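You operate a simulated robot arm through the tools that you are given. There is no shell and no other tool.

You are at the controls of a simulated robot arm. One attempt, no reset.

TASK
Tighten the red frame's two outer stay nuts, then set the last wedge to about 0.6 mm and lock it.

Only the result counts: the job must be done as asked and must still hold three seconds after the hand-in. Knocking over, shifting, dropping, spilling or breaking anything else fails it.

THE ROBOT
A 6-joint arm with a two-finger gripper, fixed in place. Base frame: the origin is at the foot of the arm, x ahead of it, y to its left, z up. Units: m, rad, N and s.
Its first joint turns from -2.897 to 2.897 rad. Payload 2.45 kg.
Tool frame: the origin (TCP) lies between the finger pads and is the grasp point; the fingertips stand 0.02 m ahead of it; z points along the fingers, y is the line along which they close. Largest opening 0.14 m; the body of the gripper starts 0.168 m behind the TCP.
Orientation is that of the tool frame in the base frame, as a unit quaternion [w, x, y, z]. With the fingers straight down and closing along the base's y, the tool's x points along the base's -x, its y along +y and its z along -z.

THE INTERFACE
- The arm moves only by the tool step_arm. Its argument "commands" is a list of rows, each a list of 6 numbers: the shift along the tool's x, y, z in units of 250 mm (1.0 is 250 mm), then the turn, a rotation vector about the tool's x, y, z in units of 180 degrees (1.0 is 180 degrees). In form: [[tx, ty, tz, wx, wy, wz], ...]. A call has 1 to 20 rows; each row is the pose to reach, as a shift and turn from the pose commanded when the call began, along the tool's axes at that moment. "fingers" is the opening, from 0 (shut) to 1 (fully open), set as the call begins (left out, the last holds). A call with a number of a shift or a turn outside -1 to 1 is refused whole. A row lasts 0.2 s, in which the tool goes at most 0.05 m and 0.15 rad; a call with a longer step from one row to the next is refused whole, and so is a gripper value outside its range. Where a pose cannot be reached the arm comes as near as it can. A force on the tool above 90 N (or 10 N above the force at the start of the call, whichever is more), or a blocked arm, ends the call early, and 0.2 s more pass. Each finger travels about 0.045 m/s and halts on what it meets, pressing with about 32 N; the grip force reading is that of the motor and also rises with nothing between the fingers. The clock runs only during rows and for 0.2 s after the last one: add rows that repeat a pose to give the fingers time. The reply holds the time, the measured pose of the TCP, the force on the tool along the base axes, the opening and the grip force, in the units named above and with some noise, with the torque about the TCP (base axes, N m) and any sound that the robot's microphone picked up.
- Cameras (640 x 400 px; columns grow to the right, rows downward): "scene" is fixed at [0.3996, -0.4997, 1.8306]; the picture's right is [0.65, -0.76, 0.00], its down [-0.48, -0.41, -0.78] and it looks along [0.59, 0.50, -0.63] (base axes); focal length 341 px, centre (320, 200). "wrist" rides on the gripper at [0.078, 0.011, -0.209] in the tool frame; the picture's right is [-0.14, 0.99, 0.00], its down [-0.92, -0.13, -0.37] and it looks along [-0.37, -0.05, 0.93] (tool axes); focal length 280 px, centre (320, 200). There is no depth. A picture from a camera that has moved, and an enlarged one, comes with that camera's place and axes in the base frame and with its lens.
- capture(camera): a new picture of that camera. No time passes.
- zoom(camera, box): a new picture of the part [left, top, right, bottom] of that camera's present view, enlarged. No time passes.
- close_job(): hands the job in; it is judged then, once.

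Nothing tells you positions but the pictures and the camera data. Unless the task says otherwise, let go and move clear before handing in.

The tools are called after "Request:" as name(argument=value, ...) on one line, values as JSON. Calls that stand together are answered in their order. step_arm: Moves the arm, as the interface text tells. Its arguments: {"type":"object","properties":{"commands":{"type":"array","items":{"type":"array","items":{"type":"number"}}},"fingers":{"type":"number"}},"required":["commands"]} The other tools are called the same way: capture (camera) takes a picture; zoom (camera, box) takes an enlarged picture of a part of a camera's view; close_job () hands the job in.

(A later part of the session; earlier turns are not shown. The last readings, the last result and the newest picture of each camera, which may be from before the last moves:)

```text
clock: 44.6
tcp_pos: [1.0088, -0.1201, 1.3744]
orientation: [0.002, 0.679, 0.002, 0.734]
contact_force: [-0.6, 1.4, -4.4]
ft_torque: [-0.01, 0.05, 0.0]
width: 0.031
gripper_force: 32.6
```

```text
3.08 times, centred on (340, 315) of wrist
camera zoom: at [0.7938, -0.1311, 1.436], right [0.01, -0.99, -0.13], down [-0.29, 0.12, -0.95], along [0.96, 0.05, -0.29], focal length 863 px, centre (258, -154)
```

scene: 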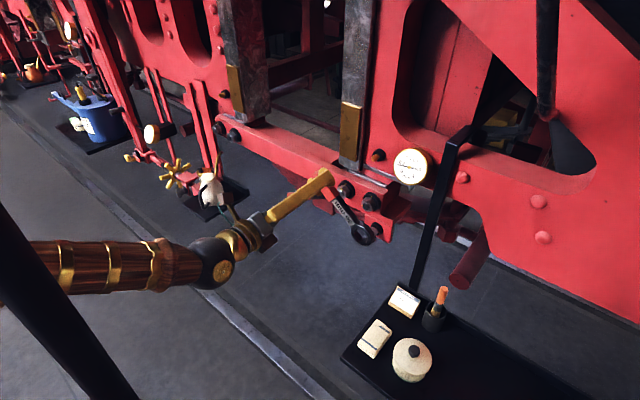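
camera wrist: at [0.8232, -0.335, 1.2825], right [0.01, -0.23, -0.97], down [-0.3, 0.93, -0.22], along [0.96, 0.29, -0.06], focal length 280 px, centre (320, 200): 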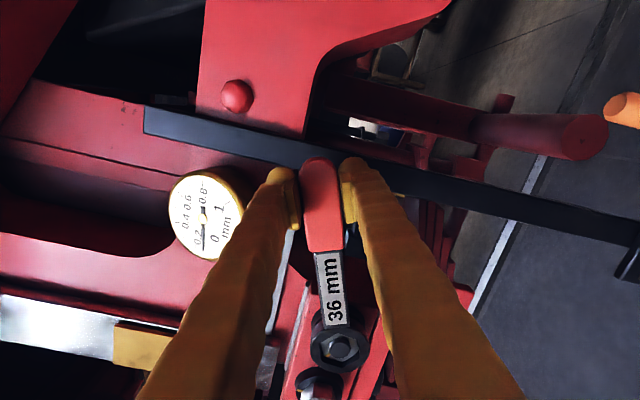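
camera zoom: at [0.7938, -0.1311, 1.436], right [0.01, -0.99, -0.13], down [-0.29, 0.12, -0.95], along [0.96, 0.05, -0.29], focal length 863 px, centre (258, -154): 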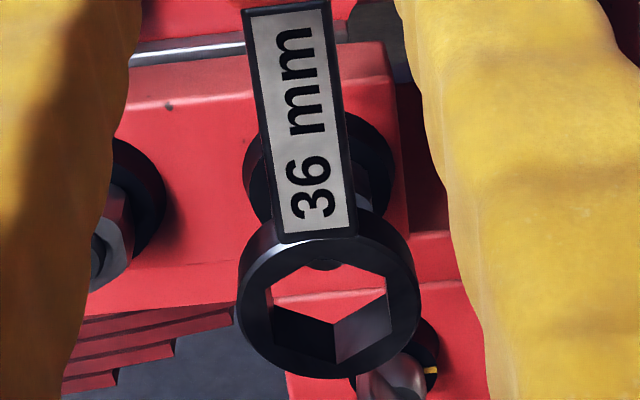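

I'll advance 12 mm and look through the socket to check angle and centring.

Request:
step_arm(commands=[[-0.0016, 0.003, 0.02, 0, 0, 0], [-0.003, 0.003, 0.038, 0, 0, 0], [-0.0038, 0.003, 0.048, 0, 0, 0], [-0.0038, 0.003, 0.048, 0, 0, 0]])

Request:
zoom(camera="wrist", box=[318, 312, 368, 372])

```text
clock: 45.6
tcp_pos: [1.0202, -0.1221, 1.3754]
orientation: [0.002, 0.678, 0.002, 0.735]
contact_force: [-0.6, -0.1, -5.8]
ft_torque: [0.0, 0.06, -0.02]
width: 0.0308
gripper_force: 31.9
```

```text
6.67 times, centred on (343, 342) of wrist
camera zoom: at [0.8063, -0.1322, 1.4369], right [0.01, -0.99, -0.13], down [-0.29, 0.12, -0.95], along [0.96, 0.05, -0.29], focal length 1869 px, centre (167, -747)
```

zoom: 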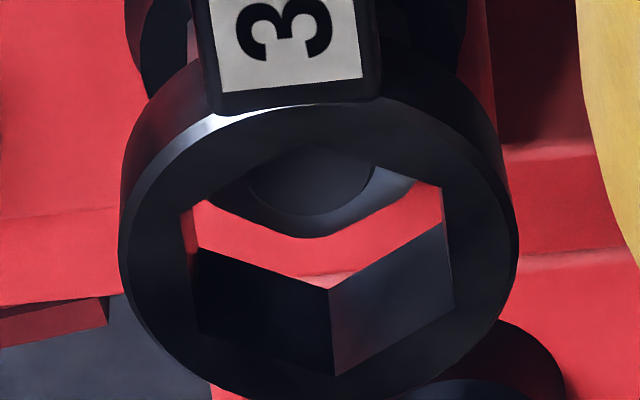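

Angles line up. I'll shift 0.9 mm to +y and seat the ring.

Request:
step_arm(commands=[[0.0005, -0.0036, 0.012, 0, 0, 0], [0, -0.0036, 0.026, 0, 0, 0], [-0.001, -0.0036, 0.04, 0, 0, 0], [-0.002, -0.0036, 0.054, 0, 0, 0], [-0.002, -0.0036, 0.054, 0, 0, 0]])

Request:
zoom(camera="wrist", box=[318, 312, 368, 372])

```text
clock: 46.8
tcp_pos: [1.0345, -0.1198, 1.3757]
orientation: [0.002, 0.678, 0.002, 0.735]
contact_force: [-0.2, -0.8, -5.1]
ft_torque: [-0.06, -0.02, -0.02]
width: 0.031
gripper_force: 32.0
```

```text
6.67 times, centred on (343, 342) of wrist
camera zoom: at [0.8201, -0.1313, 1.4378], right [0.01, -0.99, -0.13], down [-0.29, 0.12, -0.95], along [0.96, 0.05, -0.29], focal length 1869 px, centre (167, -747)
```

zoom: 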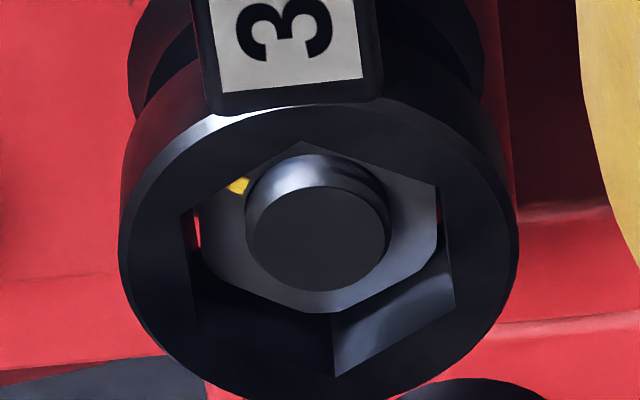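

The nut is inside again, with its mark at about 301° and 59° left to go. I'll seat 4 mm deeper and centre it.

Request:
step_arm(commands=[[-0.0005, 0.002, 0.006, 0, 0, 0], [-0.001, 0.003, 0.014, 0, 0, 0], [-0.0014, 0.003, 0.018, 0, 0, 0], [-0.0014, 0.003, 0.018, 0, 0, 0]])

Request:
zoom(camera="wrist", box=[318, 312, 368, 372])

```text
clock: 47.8
tcp_pos: [1.0389, -0.1214, 1.376]
orientation: [0.002, 0.679, 0.002, 0.734]
contact_force: [-1.1, -0.2, -4.5]
ft_torque: [0.06, 0.08, 0.0]
width: 0.0313
gripper_force: 32.0
```

```text
6.67 times, centred on (343, 342) of wrist
camera zoom: at [0.8244, -0.1321, 1.4377], right [0.01, -0.99, -0.13], down [-0.29, 0.12, -0.95], along [0.96, 0.05, -0.29], focal length 1869 px, centre (167, -747)
```

zoom: 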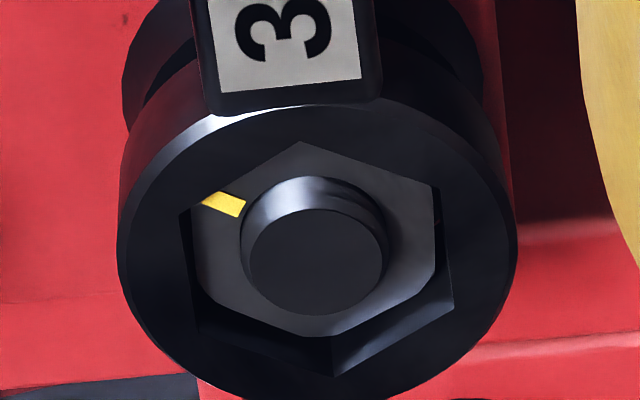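

Now the second stroke: 48° clockwise in 6° steps, then I'll check.

Request:
step_arm(commands=[[-0.0039, 0.0683, -0.0003, -0.0026, 0, 0.0332], [-0.0149, 0.1359, -0.0012, -0.0052, 0, 0.0665], [-0.0329, 0.2019, -0.0026, -0.0078, 0, 0.0997], [-0.0577, 0.2657, -0.0046, -0.0104, 0.0001, 0.1329], [-0.089, 0.3266, -0.0071, -0.013, 0.0001, 0.1662]])

Request:
zoom(camera="wrist", box=[280, 250, 400, 380])

```text
clock: 49.0
tcp_pos: [1.0396, -0.2039, 1.3544]
orientation: [-0.176, 0.656, -0.188, 0.71]
contact_force: [-0.1, -0.4, -4.2]
ft_torque: [-0.09, 0.0, -0.02]
width: 0.031
gripper_force: 32.3
```

```text
3.08 times, centred on (340, 315) of wrist
camera zoom: at [0.8246, -0.2439, 1.4022], right [0.01, -0.79, -0.61], down [-0.29, 0.58, -0.76], along [0.96, 0.19, -0.23], focal length 863 px, centre (258, -154)
```

zoom: 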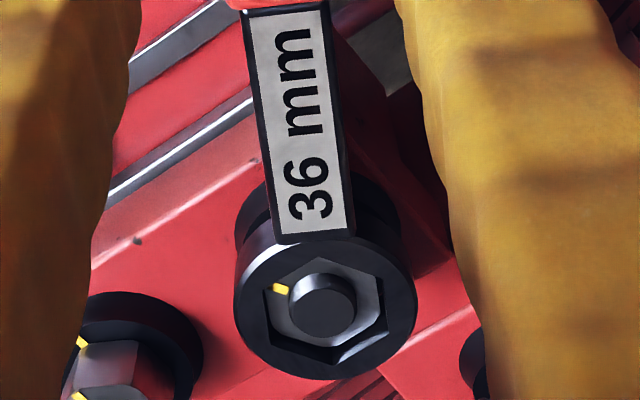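

The nut is following. I'll do another 24°.

Request:
step_arm(commands=[[-0.0039, 0.0683, -0.0003, -0.0026, 0, 0.0332], [-0.0149, 0.1359, -0.0012, -0.0052, 0, 0.0665], [-0.0329, 0.2019, -0.0026, -0.0078, 0, 0.0997], [-0.0577, 0.2657, -0.0046, -0.0104, 0.0001, 0.1329]])

Request:
zoom(camera="wrist", box=[280, 250, 400, 380])

Request:
zoom(camera="scene", box=[350, 175, 410, 225])

```text
clock: 50.0
tcp_pos: [1.0378, -0.2537, 1.3098]
orientation: [-0.307, 0.604, -0.332, 0.656]
contact_force: [-0.7, 0.4, -2.4]
ft_torque: [0.11, 0.01, 0.06]
width: 0.031
gripper_force: 31.6
```

```text
3.08 times, centred on (340, 315) of wrist
camera zoom: at [0.824, -0.3101, 1.3367], right [0.01, -0.47, -0.88], down [-0.29, 0.84, -0.46], along [0.96, 0.26, -0.13], focal length 863 px, centre (258, -154)
```

zoom: 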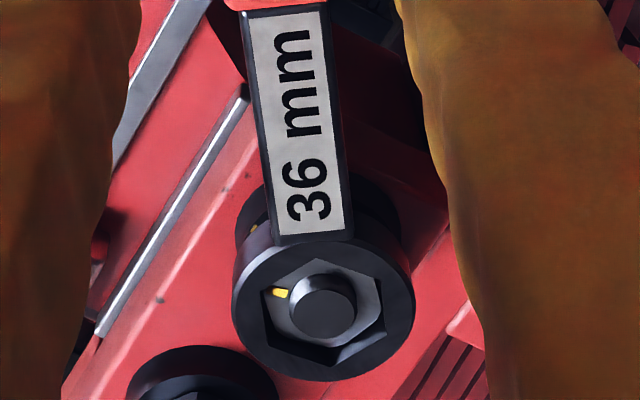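

```text
8.00 times, centred on (380, 200) of scene
camera zoom: at [0.3996, -0.4997, 1.8306], right [0.65, -0.76, 0.0], down [-0.48, -0.41, -0.78], along [0.59, 0.5, -0.63], focal length 2726 px, centre (-160, 200)
```

zoom: 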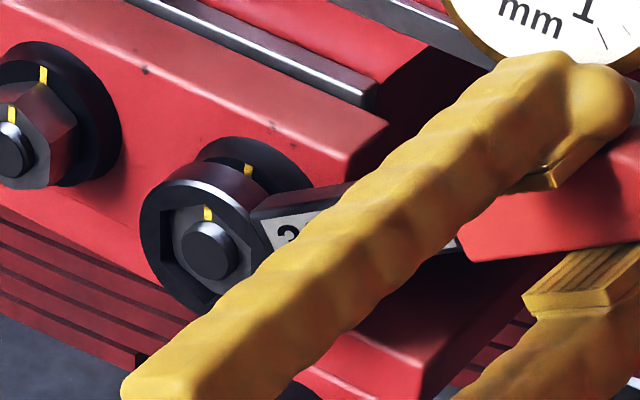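

The scene view suggests the mark is nearly vertical now. I'll zoom in closely on both marks before applying more torque.

Request:
zoom(camera="wrist", box=[310, 290, 370, 370])

Request:
zoom(camera="scene", box=[340, 180, 390, 220])

```text
5.00 times, centred on (340, 330) of wrist
camera zoom: at [0.824, -0.3101, 1.3367], right [0.01, -0.47, -0.88], down [-0.29, 0.84, -0.46], along [0.96, 0.26, -0.13], focal length 1402 px, centre (220, -450)
```

zoom: 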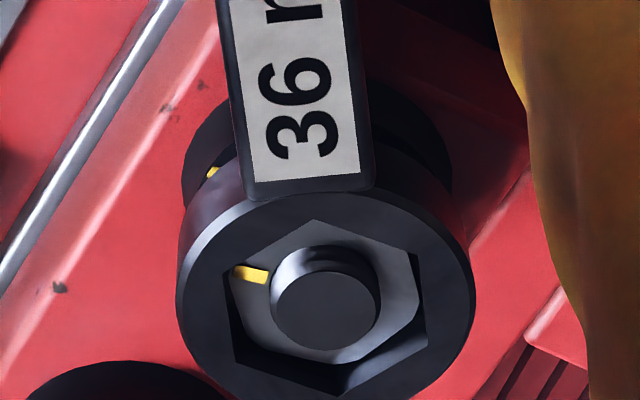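

```text
10.00 times, centred on (365, 200) of scene
camera zoom: at [0.3996, -0.4997, 1.8306], right [0.65, -0.76, 0.0], down [-0.48, -0.41, -0.78], along [0.59, 0.5, -0.63], focal length 3407 px, centre (-130, 200)
```

zoom: 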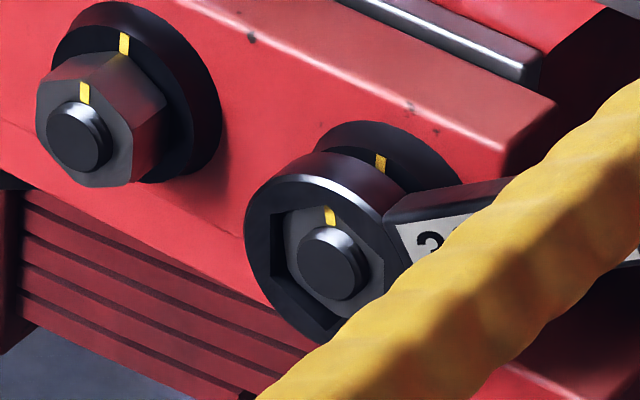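

The nut's mark still trails the inner nut's by about 15°. I'll continue in 3° steps for 9° and watch the torque.

Request:
step_arm(commands=[[-0.0011, 0.0342, 0, -0.0013, 0, 0.0166], [-0.0039, 0.0683, -0.0003, -0.0026, 0, 0.0332], [-0.0086, 0.1022, -0.0007, -0.0039, 0, 0.0499], [-0.0086, 0.1022, -0.0007, -0.0039, 0, 0.0499]])

Request:
zoom(camera="wrist", box=[310, 290, 370, 370])

Request:
zoom(camera="scene", box=[340, 180, 390, 220])

```text
clock: 51.0
tcp_pos: [1.0382, -0.2667, 1.2865]
orientation: [-0.353, 0.579, -0.382, 0.627]
contact_force: [3.1, -6.3, 3.3]
ft_torque: [0.43, -0.28, -0.56]
width: 0.0311
gripper_force: 31.9
```

```text
5.00 times, centred on (340, 330) of wrist
camera zoom: at [0.8239, -0.3271, 1.3053], right [0.01, -0.33, -0.94], down [-0.29, 0.9, -0.32], along [0.96, 0.28, -0.09], focal length 1402 px, centre (220, -450)
```

zoom: 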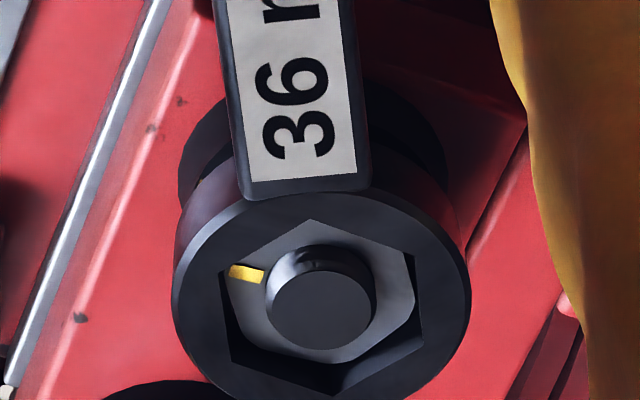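

```text
10.00 times, centred on (365, 200) of scene
camera zoom: at [0.3996, -0.4997, 1.8306], right [0.65, -0.76, 0.0], down [-0.48, -0.41, -0.78], along [0.59, 0.5, -0.63], focal length 3407 px, centre (-130, 200)
```

zoom: 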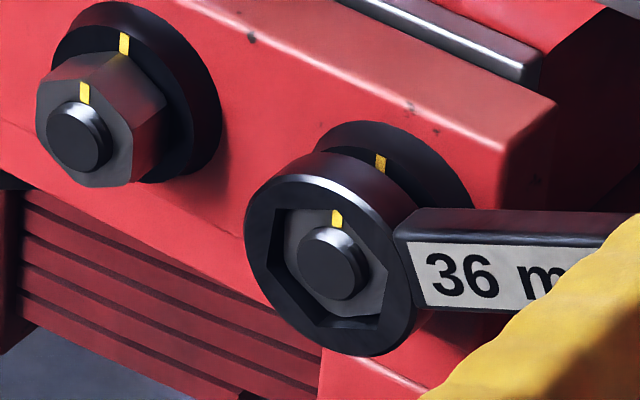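

Only a few degrees remain and resistance is building (about 0.8 N·m). I'll go on in 2–3° steps.

Request:
step_arm(commands=[[-0.0005, 0.0228, 0, -0.0009, 0, 0.0111], [-0.0018, 0.0456, -0.0001, -0.0017, 0, 0.0222], [-0.0018, 0.0456, -0.0001, -0.0017, 0, 0.0222]])

Request:
zoom(camera="scene", box=[340, 180, 390, 220])

Request:
zoom(camera="wrist", box=[310, 290, 370, 370])

```text
clock: 51.8
tcp_pos: [1.0396, -0.2718, 1.2762]
orientation: [-0.374, 0.567, -0.403, 0.614]
contact_force: [1.3, -4.8, 3.7]
ft_torque: [0.56, -0.12, -0.23]
width: 0.0311
gripper_force: 32.1
```

```text
10.00 times, centred on (365, 200) of scene
camera zoom: at [0.3996, -0.4997, 1.8306], right [0.65, -0.76, 0.0], down [-0.48, -0.41, -0.78], along [0.59, 0.5, -0.63], focal length 3407 px, centre (-130, 200)
```

zoom: 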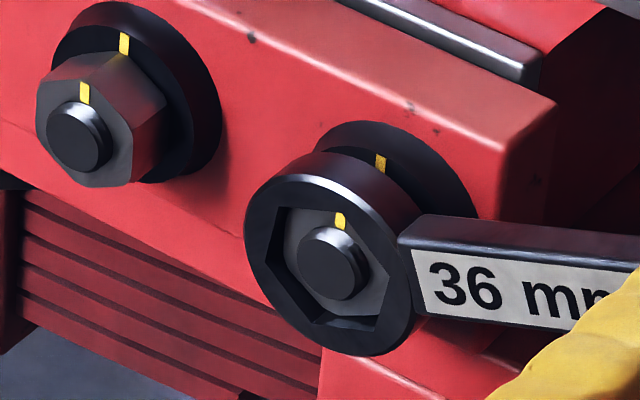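

```text
5.00 times, centred on (340, 330) of wrist
camera zoom: at [0.824, -0.333, 1.2907], right [0.01, -0.27, -0.96], down [-0.29, 0.92, -0.26], along [0.96, 0.29, -0.07], focal length 1402 px, centre (220, -450)
```

zoom: 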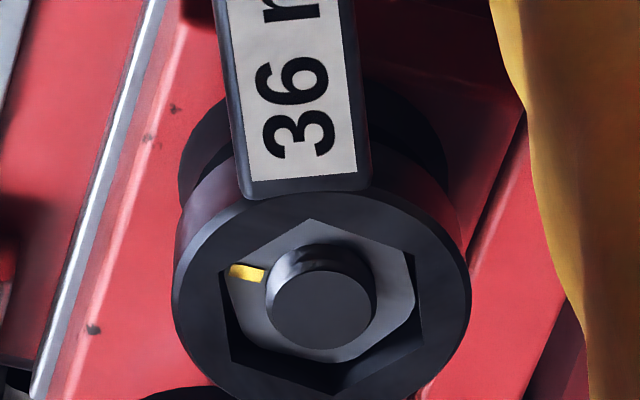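

The mark now looks aligned with the inner nut's, but torque is still only about 1 N·m. I'll turn a few degrees more to see whether it comes up firm.

Request:
step_arm(commands=[[-0.0005, 0.0228, 0, -0.0009, 0, 0.0111], [-0.0018, 0.0456, -0.0001, -0.0017, 0, 0.0222], [-0.0018, 0.0456, -0.0001, -0.0017, 0, 0.0222]])

Request:
zoom(camera="scene", box=[340, 180, 390, 220])

Request:
zoom(camera="wrist", box=[310, 290, 370, 370])

```text
clock: 52.6
tcp_pos: [1.0393, -0.2754, 1.2679]
orientation: [-0.395, 0.553, -0.423, 0.6]
contact_force: [-1.6, 16.2, 26.4]
ft_torque: [0.06, -0.22, 0.47]
width: 0.0311
gripper_force: 32.1
```

```text
10.00 times, centred on (365, 200) of scene
camera zoom: at [0.3996, -0.4997, 1.8306], right [0.65, -0.76, 0.0], down [-0.48, -0.41, -0.78], along [0.59, 0.5, -0.63], focal length 3407 px, centre (-130, 200)
```

zoom: 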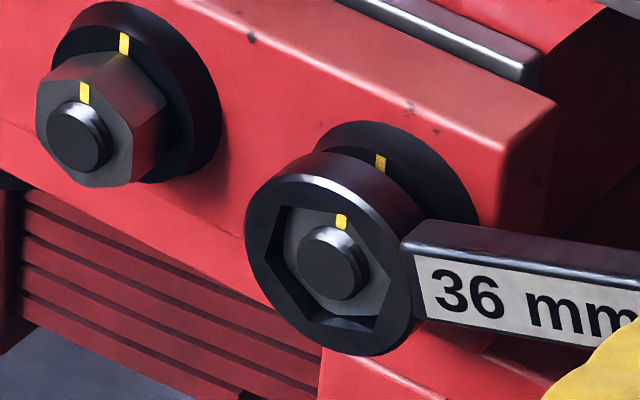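

```text
5.00 times, centred on (340, 330) of wrist
camera zoom: at [0.8243, -0.337, 1.2776], right [0.02, -0.2, -0.98], down [-0.3, 0.94, -0.19], along [0.96, 0.29, -0.04], focal length 1402 px, centre (220, -450)
```

zoom: 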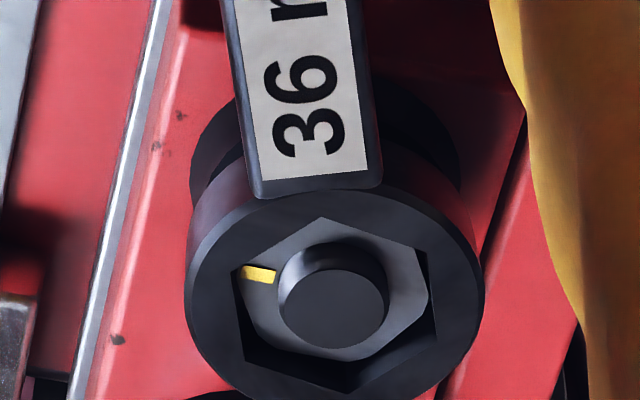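

It came up firm: about 5.8 N·m, and the marks line up with the neighbouring nut. I'll give it a slightly firmer pull to be sure it's fully home.

Request:
step_arm(commands=[[-0.0003, 0.0171, 0, -0.0006, 0, 0.0083], [-0.0011, 0.0342, 0, -0.0013, 0, 0.0166], [-0.0011, 0.0342, 0, -0.0013, 0, 0.0166]])

Request:
zoom(camera="scene", box=[340, 180, 390, 220])

Request:
zoom(camera="wrist", box=[250, 140, 410, 380])

```text
clock: 53.4
tcp_pos: [1.0393, -0.276, 1.2613]
orientation: [-0.409, 0.542, -0.438, 0.589]
contact_force: [3.0, 27.7, 53.0]
ft_torque: [-0.37, -0.59, -0.05]
width: 0.0315
gripper_force: 31.6
```

```text
10.00 times, centred on (365, 200) of scene
camera zoom: at [0.3996, -0.4997, 1.8306], right [0.65, -0.76, 0.0], down [-0.48, -0.41, -0.78], along [0.59, 0.5, -0.63], focal length 3407 px, centre (-130, 200)
```

zoom: 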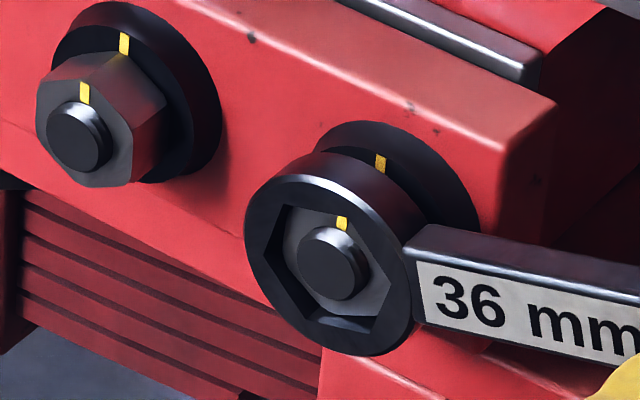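

```text
1.67 times, centred on (330, 260) of wrist
camera zoom: at [0.8241, -0.3399, 1.2665], right [0.02, -0.15, -0.99], down [-0.3, 0.94, -0.15], along [0.96, 0.29, -0.03], focal length 467 px, centre (303, 100)
```

zoom: 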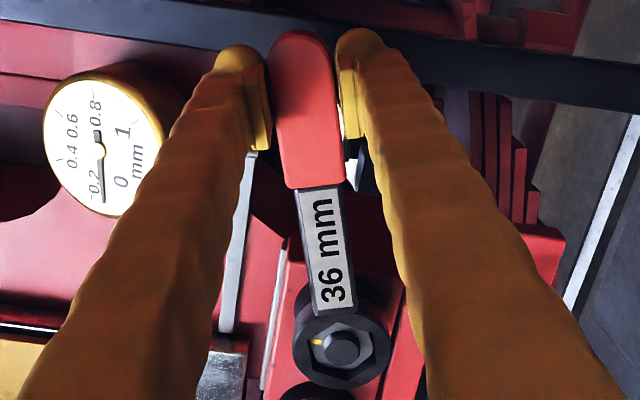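

Solid at about 10 N·m with no further movement, so the right outer nut is tight. I'll back off 10° to unload and check the force before pulling off.

Request:
step_arm(commands=[[-0.0009, -0.038, 0, 0.0014, 0, -0.0184], [-0.004, -0.0759, -0.0003, 0.0029, 0, -0.0369], [-0.0093, -0.1136, -0.0007, 0.0043, 0, -0.0554], [-0.0093, -0.1136, -0.0007, 0.0043, 0, -0.0554]])

Request:
zoom(camera="wrist", box=[310, 290, 370, 370])

Request:
zoom(camera="scene", box=[340, 180, 390, 220])

```text
clock: 54.4
tcp_pos: [1.0395, -0.2692, 1.2833]
orientation: [-0.359, 0.576, -0.387, 0.624]
contact_force: [-1.1, -5.0, 1.1]
ft_torque: [0.32, 0.05, 0.1]
width: 0.0311
gripper_force: 32.2
```

```text
5.00 times, centred on (340, 330) of wrist
camera zoom: at [0.8243, -0.3291, 1.3005], right [0.01, -0.32, -0.95], down [-0.3, 0.91, -0.3], along [0.96, 0.28, -0.08], focal length 1402 px, centre (220, -450)
```

zoom: 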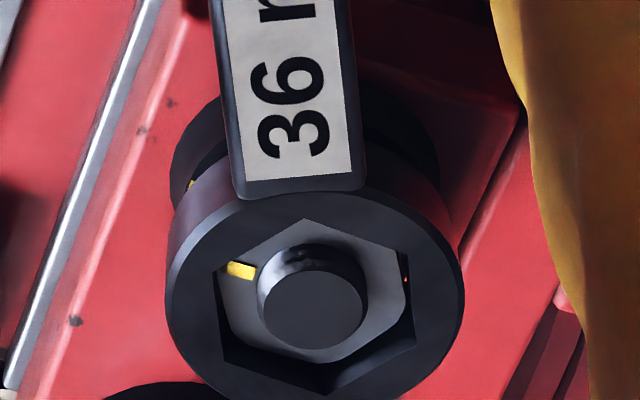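

```text
10.00 times, centred on (365, 200) of scene
camera zoom: at [0.3996, -0.4997, 1.8306], right [0.65, -0.76, 0.0], down [-0.48, -0.41, -0.78], along [0.59, 0.5, -0.63], focal length 3407 px, centre (-130, 200)
```

zoom: 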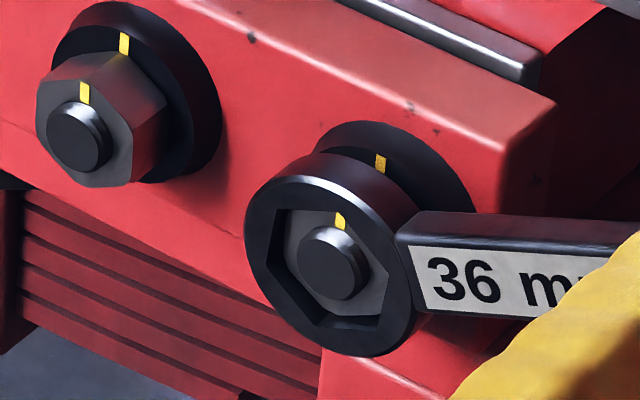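

The mark stays aligned. I'll pull straight off the nut.

Request:
step_arm(commands=[[0.0016, 0, -0.02, 0, 0, 0], [0.0039, 0, -0.05, 0, 0, 0], [0.0066, 0, -0.085, 0, 0, 0], [0.0093, 0, -0.12, 0, 0, 0], [0.0156, 0, -0.2, 0, 0, 0], [0.0218, 0, -0.28, 0, 0, 0]])

Request:
zoom(camera="scene", box=[340, 180, 390, 220])

Request:
capture(camera="scene")

Request:
zoom(camera="wrist", box=[250, 140, 410, 380])

```text
clock: 55.8
tcp_pos: [0.9685, -0.2681, 1.2843]
orientation: [-0.358, 0.576, -0.387, 0.625]
contact_force: [-0.5, 0.2, -5.9]
ft_torque: [-0.33, 0.05, 0.02]
width: 0.031
gripper_force: 32.2
```

```text
10.00 times, centred on (365, 200) of scene
camera zoom: at [0.3996, -0.4997, 1.8306], right [0.65, -0.76, 0.0], down [-0.48, -0.41, -0.78], along [0.59, 0.5, -0.63], focal length 3407 px, centre (-130, 200)
```

zoom: 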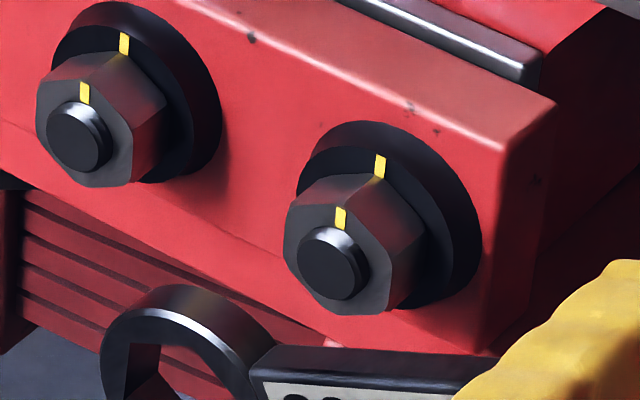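

```text
taken
```

scene: 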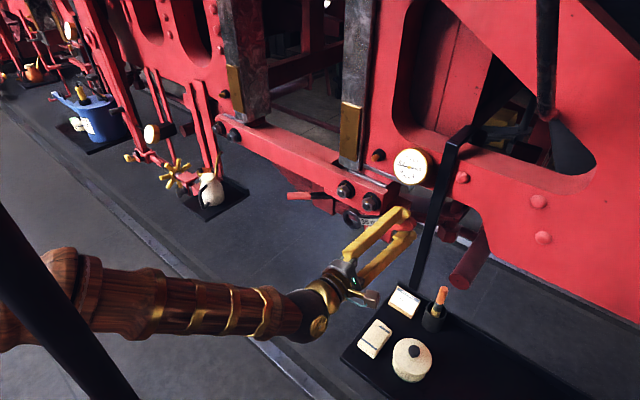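

```text
1.67 times, centred on (330, 260) of wrist
camera zoom: at [0.7541, -0.3289, 1.3019], right [0.01, -0.32, -0.95], down [-0.29, 0.91, -0.3], along [0.96, 0.28, -0.08], focal length 467 px, centre (303, 100)
```

zoom: 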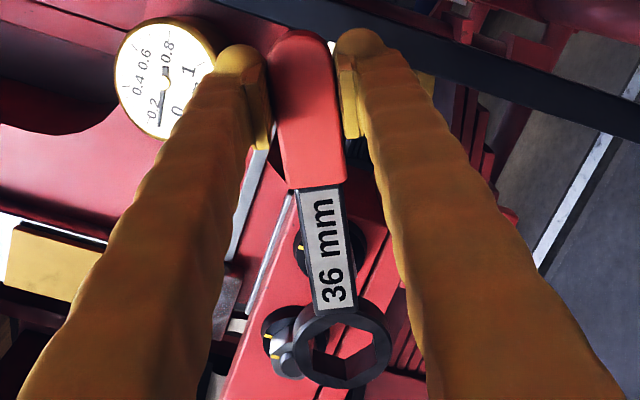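

Both right-hand nuts now match exactly. Next is the left outer nut near (1.046, 0.585, 1.21); I'll examine its surroundings (hangers, oil can) before planning.

Request:
zoom(camera="scene", box=[130, 50, 290, 220])

Request:
zoom(camera="scene", box=[195, 105, 255, 155])

```text
2.35 times, centred on (210, 135) of scene
camera zoom: at [0.3996, -0.4997, 1.8306], right [0.65, -0.76, 0.0], down [-0.48, -0.41, -0.78], along [0.59, 0.5, -0.63], focal length 802 px, centre (579, 353)
```

zoom: 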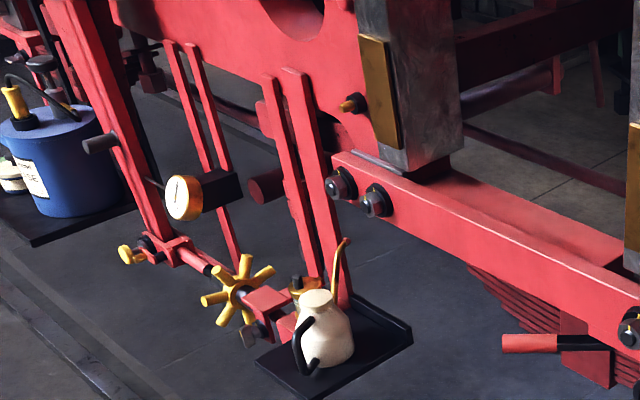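

```text
8.00 times, centred on (225, 130) of scene
camera zoom: at [0.3996, -0.4997, 1.8306], right [0.65, -0.76, 0.0], down [-0.48, -0.41, -0.78], along [0.59, 0.5, -0.63], focal length 2726 px, centre (1080, 760)
```

zoom: 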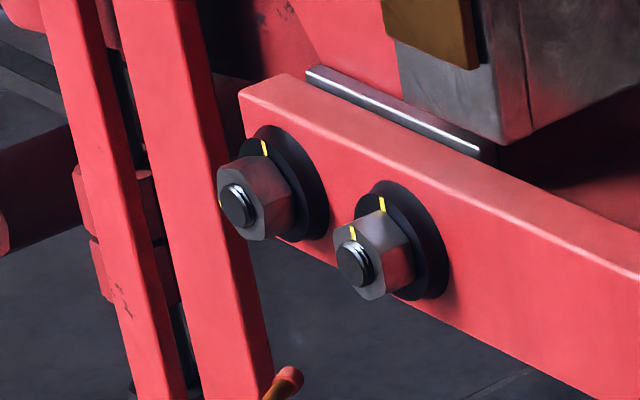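

The left nut's surroundings are clear in front: hangers sit back at x≈1.11, and the oil can is below, so I must stay above it. The arm needs a different wrist configuration for that side, so I'll back off, unroll the hand, and return to tool-down first.

Request:
step_arm(commands=[[0.08, -0.07, -0.11, 0, 0, 0], [0.16, -0.145, -0.225, 0, 0, 0], [0.24, -0.215, -0.34, 0, 0, 0], [0.322, -0.287, -0.449, 0, 0, 0]])

Request:
step_arm(commands=[[0, 0, 0, 0, 0, -0.045], [0, 0, 0, 0, 0, -0.09], [0, 0, 0, 0, 0, -0.135], [0, 0, 0, 0, 0, -0.18], [0, 0, 0, 0, 0, -0.225], [0, 0, 0, 0, 0, -0.27], [0, 0, 0, 0, 0, -0.315], [0, 0, 0, 0, 0, -0.36], [0, 0, 0, 0, 0, -0.405], [0, 0, 0, 0, 0, -0.45], [0, 0, 0, 0, 0, -0.495], [0, 0, 0, 0, 0, -0.54], [0, 0, 0, 0, 0, -0.585], [0, 0, 0, 0, 0, -0.63], [0, 0, 0, 0, 0, -0.675], [0, 0, 0, 0, 0, -0.72], [0, 0, 0, 0, 0, -0.765], [0, 0, 0, 0, 0, -0.81], [0, 0, 0, 0, 0, -0.855]])

Request:
capture(camera="scene")

```text
clock: 56.8
tcp_pos: [0.8501, -0.3007, 1.3796]
orientation: [-0.359, 0.576, -0.387, 0.624]
contact_force: [0.0, -0.2, -6.0]
ft_torque: [-0.37, 0.03, -0.02]
width: 0.031
gripper_force: 32.3
```

```text
clock: 60.8
tcp_pos: [0.85, -0.3008, 1.3809]
orientation: [0.527, 0.507, 0.474, 0.49]
contact_force: [-1.0, -0.1, -5.0]
ft_torque: [0.38, 0.02, -0.01]
width: 0.0312
gripper_force: 32.1
```

```text
taken
```

scene: 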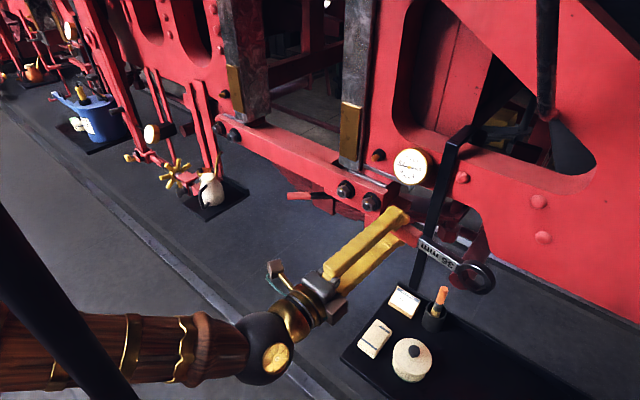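

Now I'll pitch the hand down to tool-down while moving toward the middle.

Request:
step_arm(commands=[[0.05, 0.013, -0.043, 0.0426, 0.0016, -0.0014], [0.1, 0.027, -0.087, 0.0852, 0.0031, -0.0028], [0.15, 0.04, -0.13, 0.1277, 0.0047, -0.0042], [0.2, 0.053, -0.173, 0.1703, 0.0062, -0.0055], [0.25, 0.067, -0.217, 0.2129, 0.0078, -0.0069], [0.3, 0.08, -0.26, 0.2555, 0.0093, -0.0083], [0.35, 0.093, -0.303, 0.298, 0.0109, -0.0097], [0.4, 0.107, -0.347, 0.3406, 0.0124, -0.0111], [0.45, 0.12, -0.39, 0.3832, 0.014, -0.0125], [0.5, 0.133, -0.433, 0.4258, 0.0155, -0.0138], [0.55, 0.147, -0.477, 0.4683, 0.0171, -0.0152], [0.6, 0.16, -0.52, 0.5109, 0.0186, -0.0166]])

Request:
capture(camera="scene")

```text
clock: 63.4
tcp_pos: [0.7299, -0.1415, 1.4157]
orientation: [0.0, 0.707, 0.707, 0.0]
contact_force: [-0.2, -0.2, -4.0]
ft_torque: [0.27, -0.09, -0.03]
width: 0.0309
gripper_force: 31.5
```

```text
taken
```

scene: 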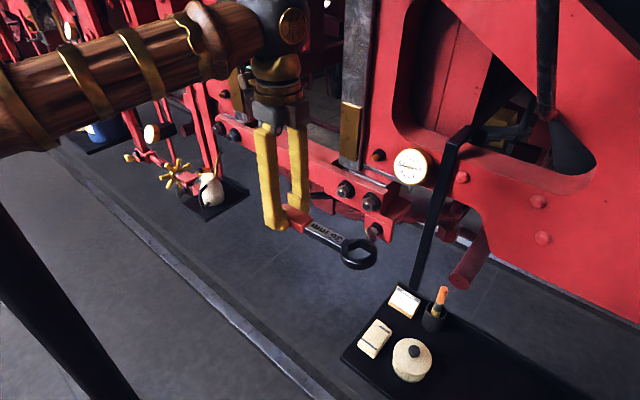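

Tool-down is confirmed. I'll rotate the hand about the vertical by -180° in two halves while moving toward the left side.

Request:
step_arm(commands=[[0.06, 0, 0, 0, 0, -0.0417], [0.13, 0, 0, 0, 0, -0.0833], [0.2, 0, 0, 0, 0, -0.125], [0.27, 0, 0, 0, 0, -0.1667], [0.34, 0, 0, 0, 0, -0.2083], [0.41, 0, 0, 0, 0, -0.25], [0.48, 0, 0, 0, 0, -0.2917], [0.55, 0, 0, 0, 0, -0.3333], [0.62, 0, 0, 0, 0, -0.375], [0.69, 0, 0, 0, 0, -0.4167], [0.75, 0, 0, 0, 0, -0.4583], [0.8, 0, 0, 0, 0, -0.5]])

Request:
step_arm(commands=[[0, 0.06, 0, 0, 0, -0.0417], [0, 0.13, 0, 0, 0, -0.0833], [0, 0.2, 0, 0, 0, -0.125], [0, 0.27, 0, 0, 0, -0.1667], [0, 0.34, 0, 0, 0, -0.2083], [0, 0.41, 0, 0, 0, -0.25], [0, 0.48, 0, 0, 0, -0.2917], [0, 0.55, 0, 0, 0, -0.3333], [0, 0.62, 0, 0, 0, -0.375], [0, 0.69, 0, 0, 0, -0.4167], [0, 0.76, 0, 0, 0, -0.4583], [0, 0.84, 0, 0, 0, -0.5]])

Request:
capture(camera="scene")

Request:
capture(camera="wrist")

```text
clock: 66.0
tcp_pos: [0.7299, 0.0588, 1.4156]
orientation: [0.001, 0.0, 1.0, 0.001]
contact_force: [0.1, 0.0, -5.2]
ft_torque: [0.02, 0.31, 0.03]
width: 0.0309
gripper_force: 32.3
```

```text
clock: 68.6
tcp_pos: [0.73, 0.2689, 1.4166]
orientation: [-0.001, 0.708, -0.707, 0.0]
contact_force: [-0.8, -0.4, -5.8]
ft_torque: [-0.38, -0.04, -0.03]
width: 0.031
gripper_force: 31.4
```

```text
taken
```

scene: 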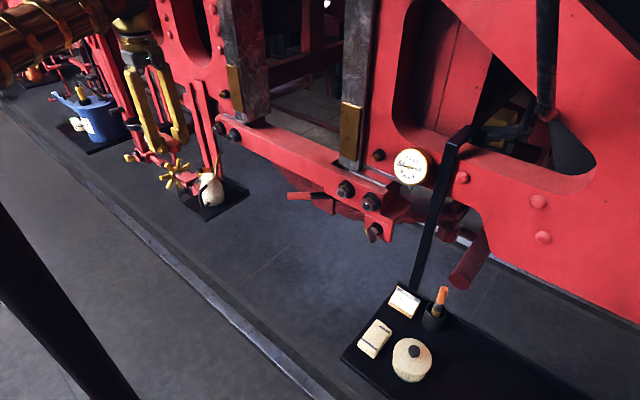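

```text
taken
camera wrist: at [0.7191, 0.19, 1.6248], right [-0.99, 0.14, 0.0], down [0.13, 0.92, 0.37], along [0.05, 0.37, -0.93], focal length 280 px, centre (320, 200)
```

wrist: 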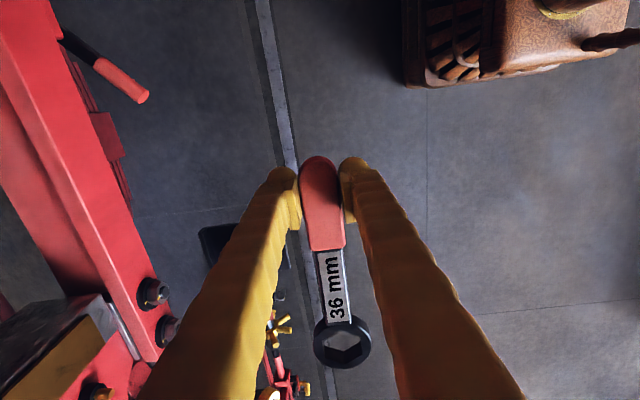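

The hand has the new orientation. I'll pitch it up to face the frame on this side, moving out to x≈0.83, y≈0.37.

Request:
step_arm(commands=[[-0.033, -0.033, 0, 0.0417, 0, 0], [-0.067, -0.067, 0, 0.0833, 0, 0], [-0.1, -0.1, 0, 0.125, 0, 0], [-0.133, -0.133, 0, 0.1667, 0, 0], [-0.167, -0.167, 0, 0.2083, 0, 0], [-0.2, -0.2, 0, 0.25, 0, 0], [-0.233, -0.233, 0, 0.2917, 0, 0], [-0.267, -0.267, 0, 0.3333, 0, 0], [-0.3, -0.3, 0, 0.375, 0, 0], [-0.333, -0.333, 0, 0.4167, 0, 0], [-0.367, -0.367, 0, 0.4583, 0, 0], [-0.4, -0.4, 0, 0.5, 0, 0]])

Request:
capture(camera="scene")

Request:
capture(camera="wrist")

```text
clock: 71.2
tcp_pos: [0.829, 0.3688, 1.4165]
orientation: [-0.501, 0.498, -0.5, 0.501]
contact_force: [-0.4, 0.1, -4.2]
ft_torque: [-0.31, 0.13, 0.05]
width: 0.0309
gripper_force: 32.0
```

```text
taken
```

scene: 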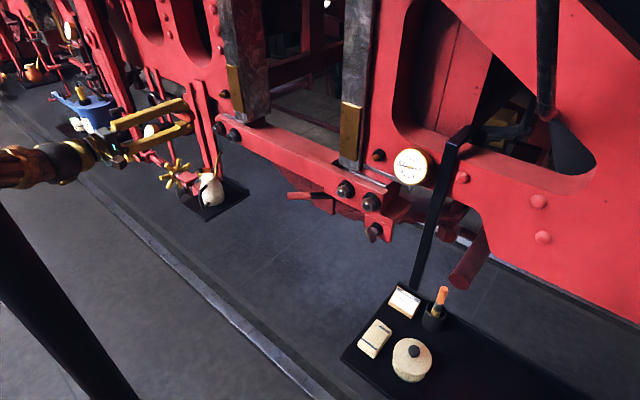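

```text
taken
camera wrist: at [0.6207, 0.2902, 1.4052], right [0.0, 0.14, -0.99], down [-0.37, 0.92, 0.13], along [0.93, 0.37, 0.05], focal length 280 px, centre (320, 200)
```

wrist: 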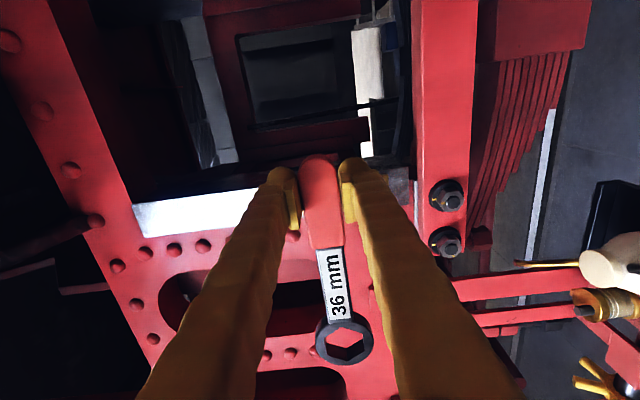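

That worked without limits. I'll zoom on the left nuts from here.

Request:
zoom(camera="wrist", box=[405, 160, 485, 270])

Request:
zoom(camera="wrist", box=[420, 215, 470, 265])

Request:
zoom(camera="wrist", box=[300, 300, 400, 380])

```text
3.64 times, centred on (445, 215) of wrist
camera zoom: at [0.6207, 0.2902, 1.4052], right [0.0, 0.14, -0.99], down [-0.37, 0.92, 0.13], along [0.93, 0.37, 0.05], focal length 1020 px, centre (-134, 146)
```

zoom: 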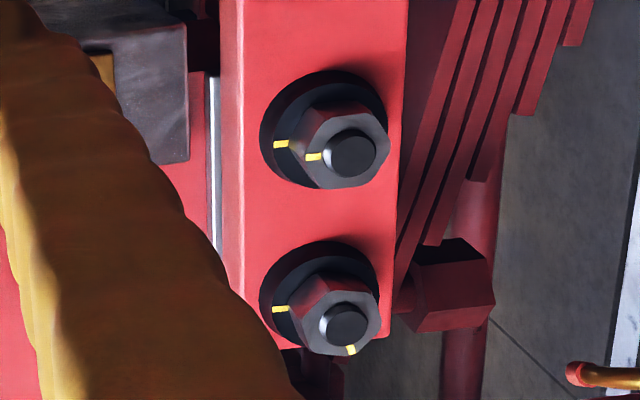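

```text
8.00 times, centred on (445, 240) of wrist
camera zoom: at [0.6207, 0.2902, 1.4052], right [0.0, 0.14, -0.99], down [-0.37, 0.92, 0.13], along [0.93, 0.37, 0.05], focal length 2243 px, centre (-680, -120)
```

zoom: 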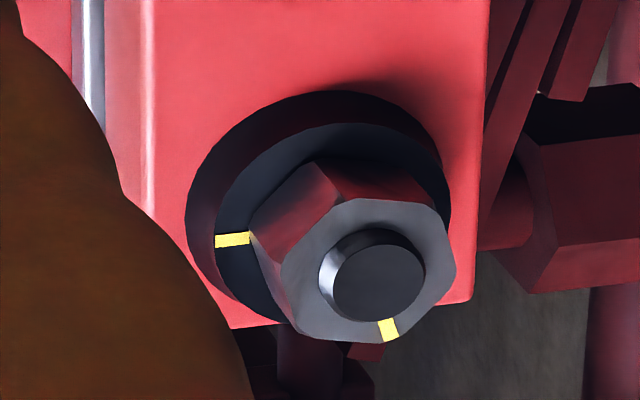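

```text
5.00 times, centred on (350, 340) of wrist
camera zoom: at [0.6207, 0.2902, 1.4052], right [0.0, 0.14, -0.99], down [-0.37, 0.92, 0.13], along [0.93, 0.37, 0.05], focal length 1402 px, centre (170, -500)
```

zoom: 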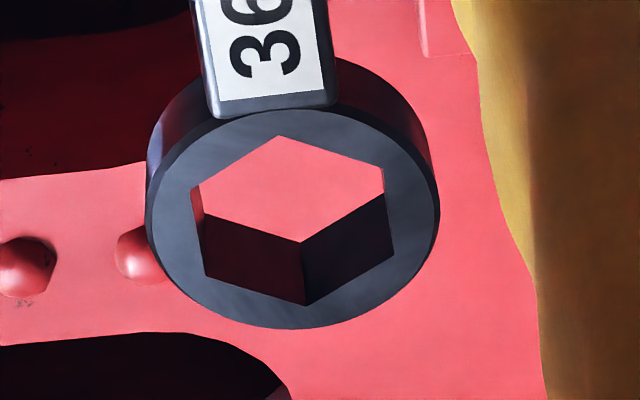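

The left nut's mark is at about 250°, so it also needs about 110° clockwise. Here I can engage at the 309° corner and do it in one stroke. I'll roll the hand to 309° while moving left, still clear at x≈0.9.

Request:
step_arm(commands=[[-0.047, 0.012, 0.016, 0.0011, 0.0004, -0.0461], [-0.094, 0.024, 0.033, 0.0021, 0.0008, -0.0921], [-0.141, 0.035, 0.049, 0.0032, 0.0011, -0.1382], [-0.188, 0.047, 0.066, 0.0043, 0.0015, -0.1842], [-0.235, 0.059, 0.082, 0.0054, 0.0019, -0.2303], [-0.282, 0.071, 0.099, 0.0064, 0.0023, -0.2763], [-0.329, 0.082, 0.115, 0.0075, 0.0026, -0.3224], [-0.376, 0.094, 0.132, 0.0086, 0.003, -0.3684], [-0.424, 0.106, 0.148, 0.0096, 0.0034, -0.4145], [-0.471, 0.118, 0.165, 0.0107, 0.0038, -0.4605], [-0.518, 0.129, 0.181, 0.0118, 0.0041, -0.5066], [-0.565, 0.141, 0.198, 0.0128, 0.0045, -0.5526], [-0.612, 0.153, 0.214, 0.0139, 0.0049, -0.5987], [-0.659, 0.165, 0.231, 0.015, 0.0053, -0.6447], [-0.706, 0.176, 0.247, 0.0161, 0.0056, -0.6908], [-0.753, 0.188, 0.264, 0.0171, 0.006, -0.7368], [-0.8, 0.2, 0.28, 0.0182, 0.0064, -0.7829], [-0.8, 0.2, 0.28, 0.0182, 0.0064, -0.7829]])

Request:
capture(camera="scene")

Request:
capture(camera="wrist")

```text
clock: 75.0
tcp_pos: [0.9, 0.5692, 1.3661]
orientation: [0.298, 0.622, 0.311, 0.653]
contact_force: [0.0, 0.1, -4.9]
ft_torque: [0.23, 0.07, 0.0]
width: 0.0307
gripper_force: 31.7
```

```text
taken
```

scene: 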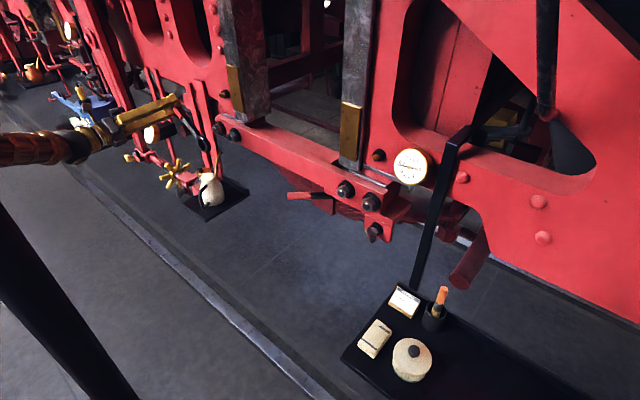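

```text
taken
camera wrist: at [0.6874, 0.6147, 1.4173], right [0.01, -0.73, 0.68], down [-0.32, -0.65, -0.69], along [0.95, -0.22, -0.24], focal length 280 px, centre (320, 200)
```

wrist: 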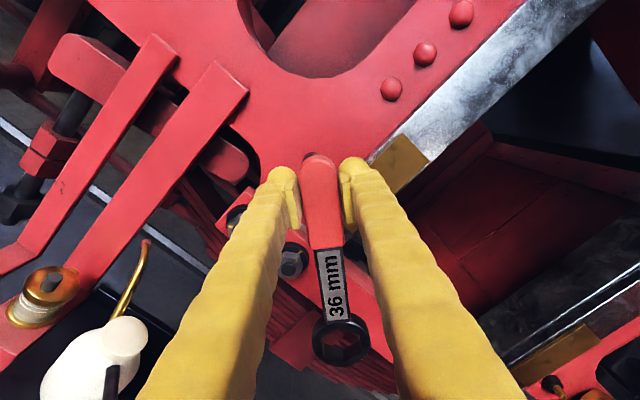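

No reach limits on this side, and the hangers are confirmed at x≈1.11. I'll move to the pre-engage point in front of the left nut.

Request:
step_arm(commands=[[0.05, -0.09, 0.065, 0, 0, 0], [0.1, -0.18, 0.13, 0, 0, 0], [0.15, -0.265, 0.2, 0, 0, 0], [0.2, -0.35, 0.265, 0, 0, 0], [0.25, -0.44, 0.33, 0, 0, 0], [0.296, -0.527, 0.394, 0, 0, 0], [0.296, -0.527, 0.394, 0, 0, 0]])

Request:
capture(camera="wrist")

Request:
zoom(camera="wrist", box=[290, 270, 390, 370])

Request:
zoom(camera="scene", box=[130, 60, 270, 190])

```text
clock: 76.6
tcp_pos: [0.9945, 0.7112, 1.3135]
orientation: [0.297, 0.623, 0.31, 0.654]
contact_force: [-0.2, 0.3, -4.6]
ft_torque: [0.28, 0.08, 0.01]
width: 0.0308
gripper_force: 32.1
```

```text
taken
camera wrist: at [0.7824, 0.758, 1.3647], right [0.01, -0.73, 0.68], down [-0.32, -0.65, -0.69], along [0.95, -0.22, -0.24], focal length 280 px, centre (320, 200)
```

wrist: 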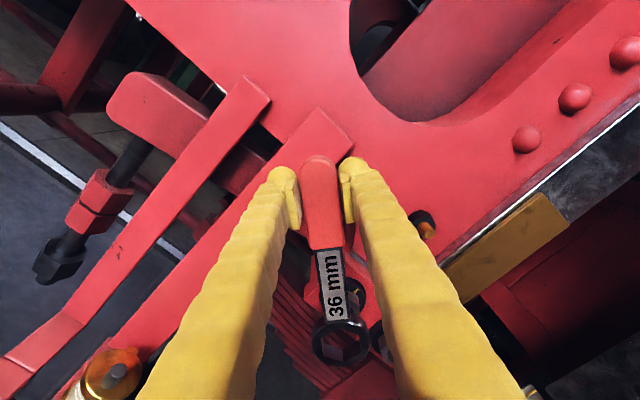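

```text
4.00 times, centred on (340, 320) of wrist
camera zoom: at [0.7824, 0.758, 1.3647], right [0.01, -0.73, 0.68], down [-0.32, -0.65, -0.69], along [0.95, -0.22, -0.24], focal length 1122 px, centre (240, -280)
```

zoom: 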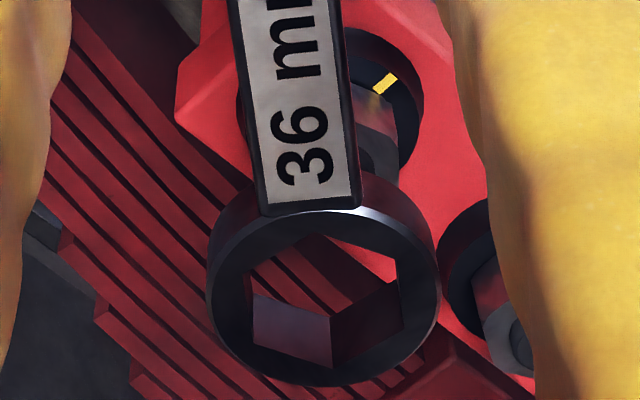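

```text
3.08 times, centred on (200, 125) of scene
camera zoom: at [0.3996, -0.4997, 1.8306], right [0.65, -0.76, 0.0], down [-0.48, -0.41, -0.78], along [0.59, 0.5, -0.63], focal length 1048 px, centre (689, 431)
```

zoom: 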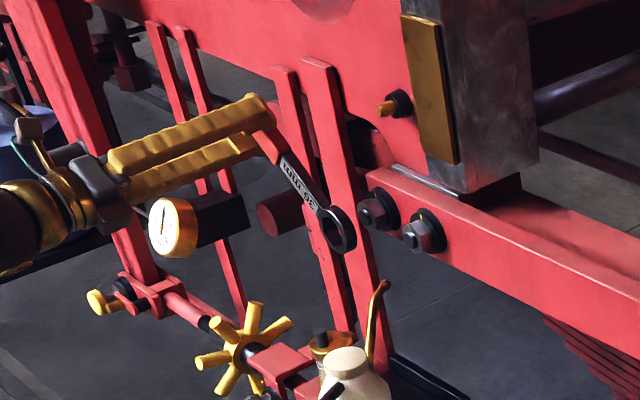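

Position is good. I'll advance 18 mm and look through the socket.

Request:
step_arm(commands=[[-0.001, 0, 0.025, 0, 0, 0], [-0.002, 0, 0.05, 0, 0, 0], [-0.0033, 0, 0.072, 0, 0, 0], [-0.0033, 0, 0.072, 0, 0, 0]])

Request:
zoom(camera="wrist", box=[310, 300, 370, 370])

```text
clock: 77.6
tcp_pos: [1.0147, 0.7115, 1.3138]
orientation: [0.298, 0.622, 0.311, 0.654]
contact_force: [-0.4, 0.5, -5.3]
ft_torque: [0.27, 0.08, 0.04]
width: 0.0311
gripper_force: 31.6
```

```text
5.71 times, centred on (340, 335) of wrist
camera zoom: at [0.8007, 0.7586, 1.3647], right [0.01, -0.73, 0.68], down [-0.32, -0.65, -0.69], along [0.95, -0.22, -0.24], focal length 1602 px, centre (206, -571)
```

zoom: 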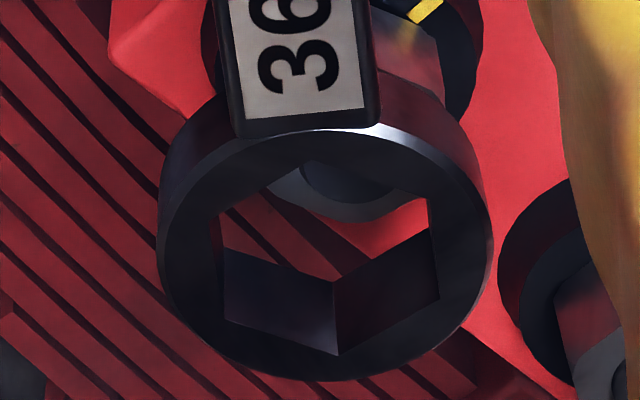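

I'll zoom more closely to judge lateral centring.

Request:
zoom(camera="wrist", box=[320, 315, 365, 365])

Request:
zoom(camera="scene", box=[190, 105, 250, 155])

```text
8.00 times, centred on (342, 340) of wrist
camera zoom: at [0.8007, 0.7586, 1.3647], right [0.01, -0.73, 0.68], down [-0.32, -0.65, -0.69], along [0.95, -0.22, -0.24], focal length 2243 px, centre (140, -920)
```

zoom: 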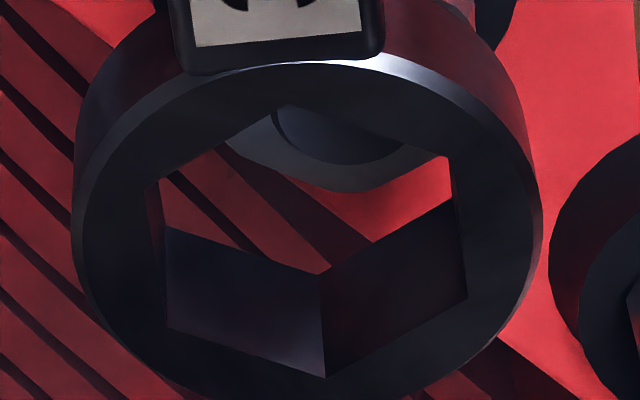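

```text
8.00 times, centred on (220, 130) of scene
camera zoom: at [0.3996, -0.4997, 1.8306], right [0.65, -0.76, 0.0], down [-0.48, -0.41, -0.78], along [0.59, 0.5, -0.63], focal length 2726 px, centre (1120, 760)
```

zoom: 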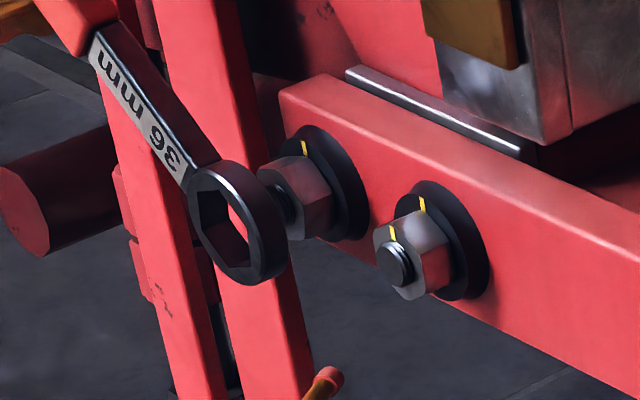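

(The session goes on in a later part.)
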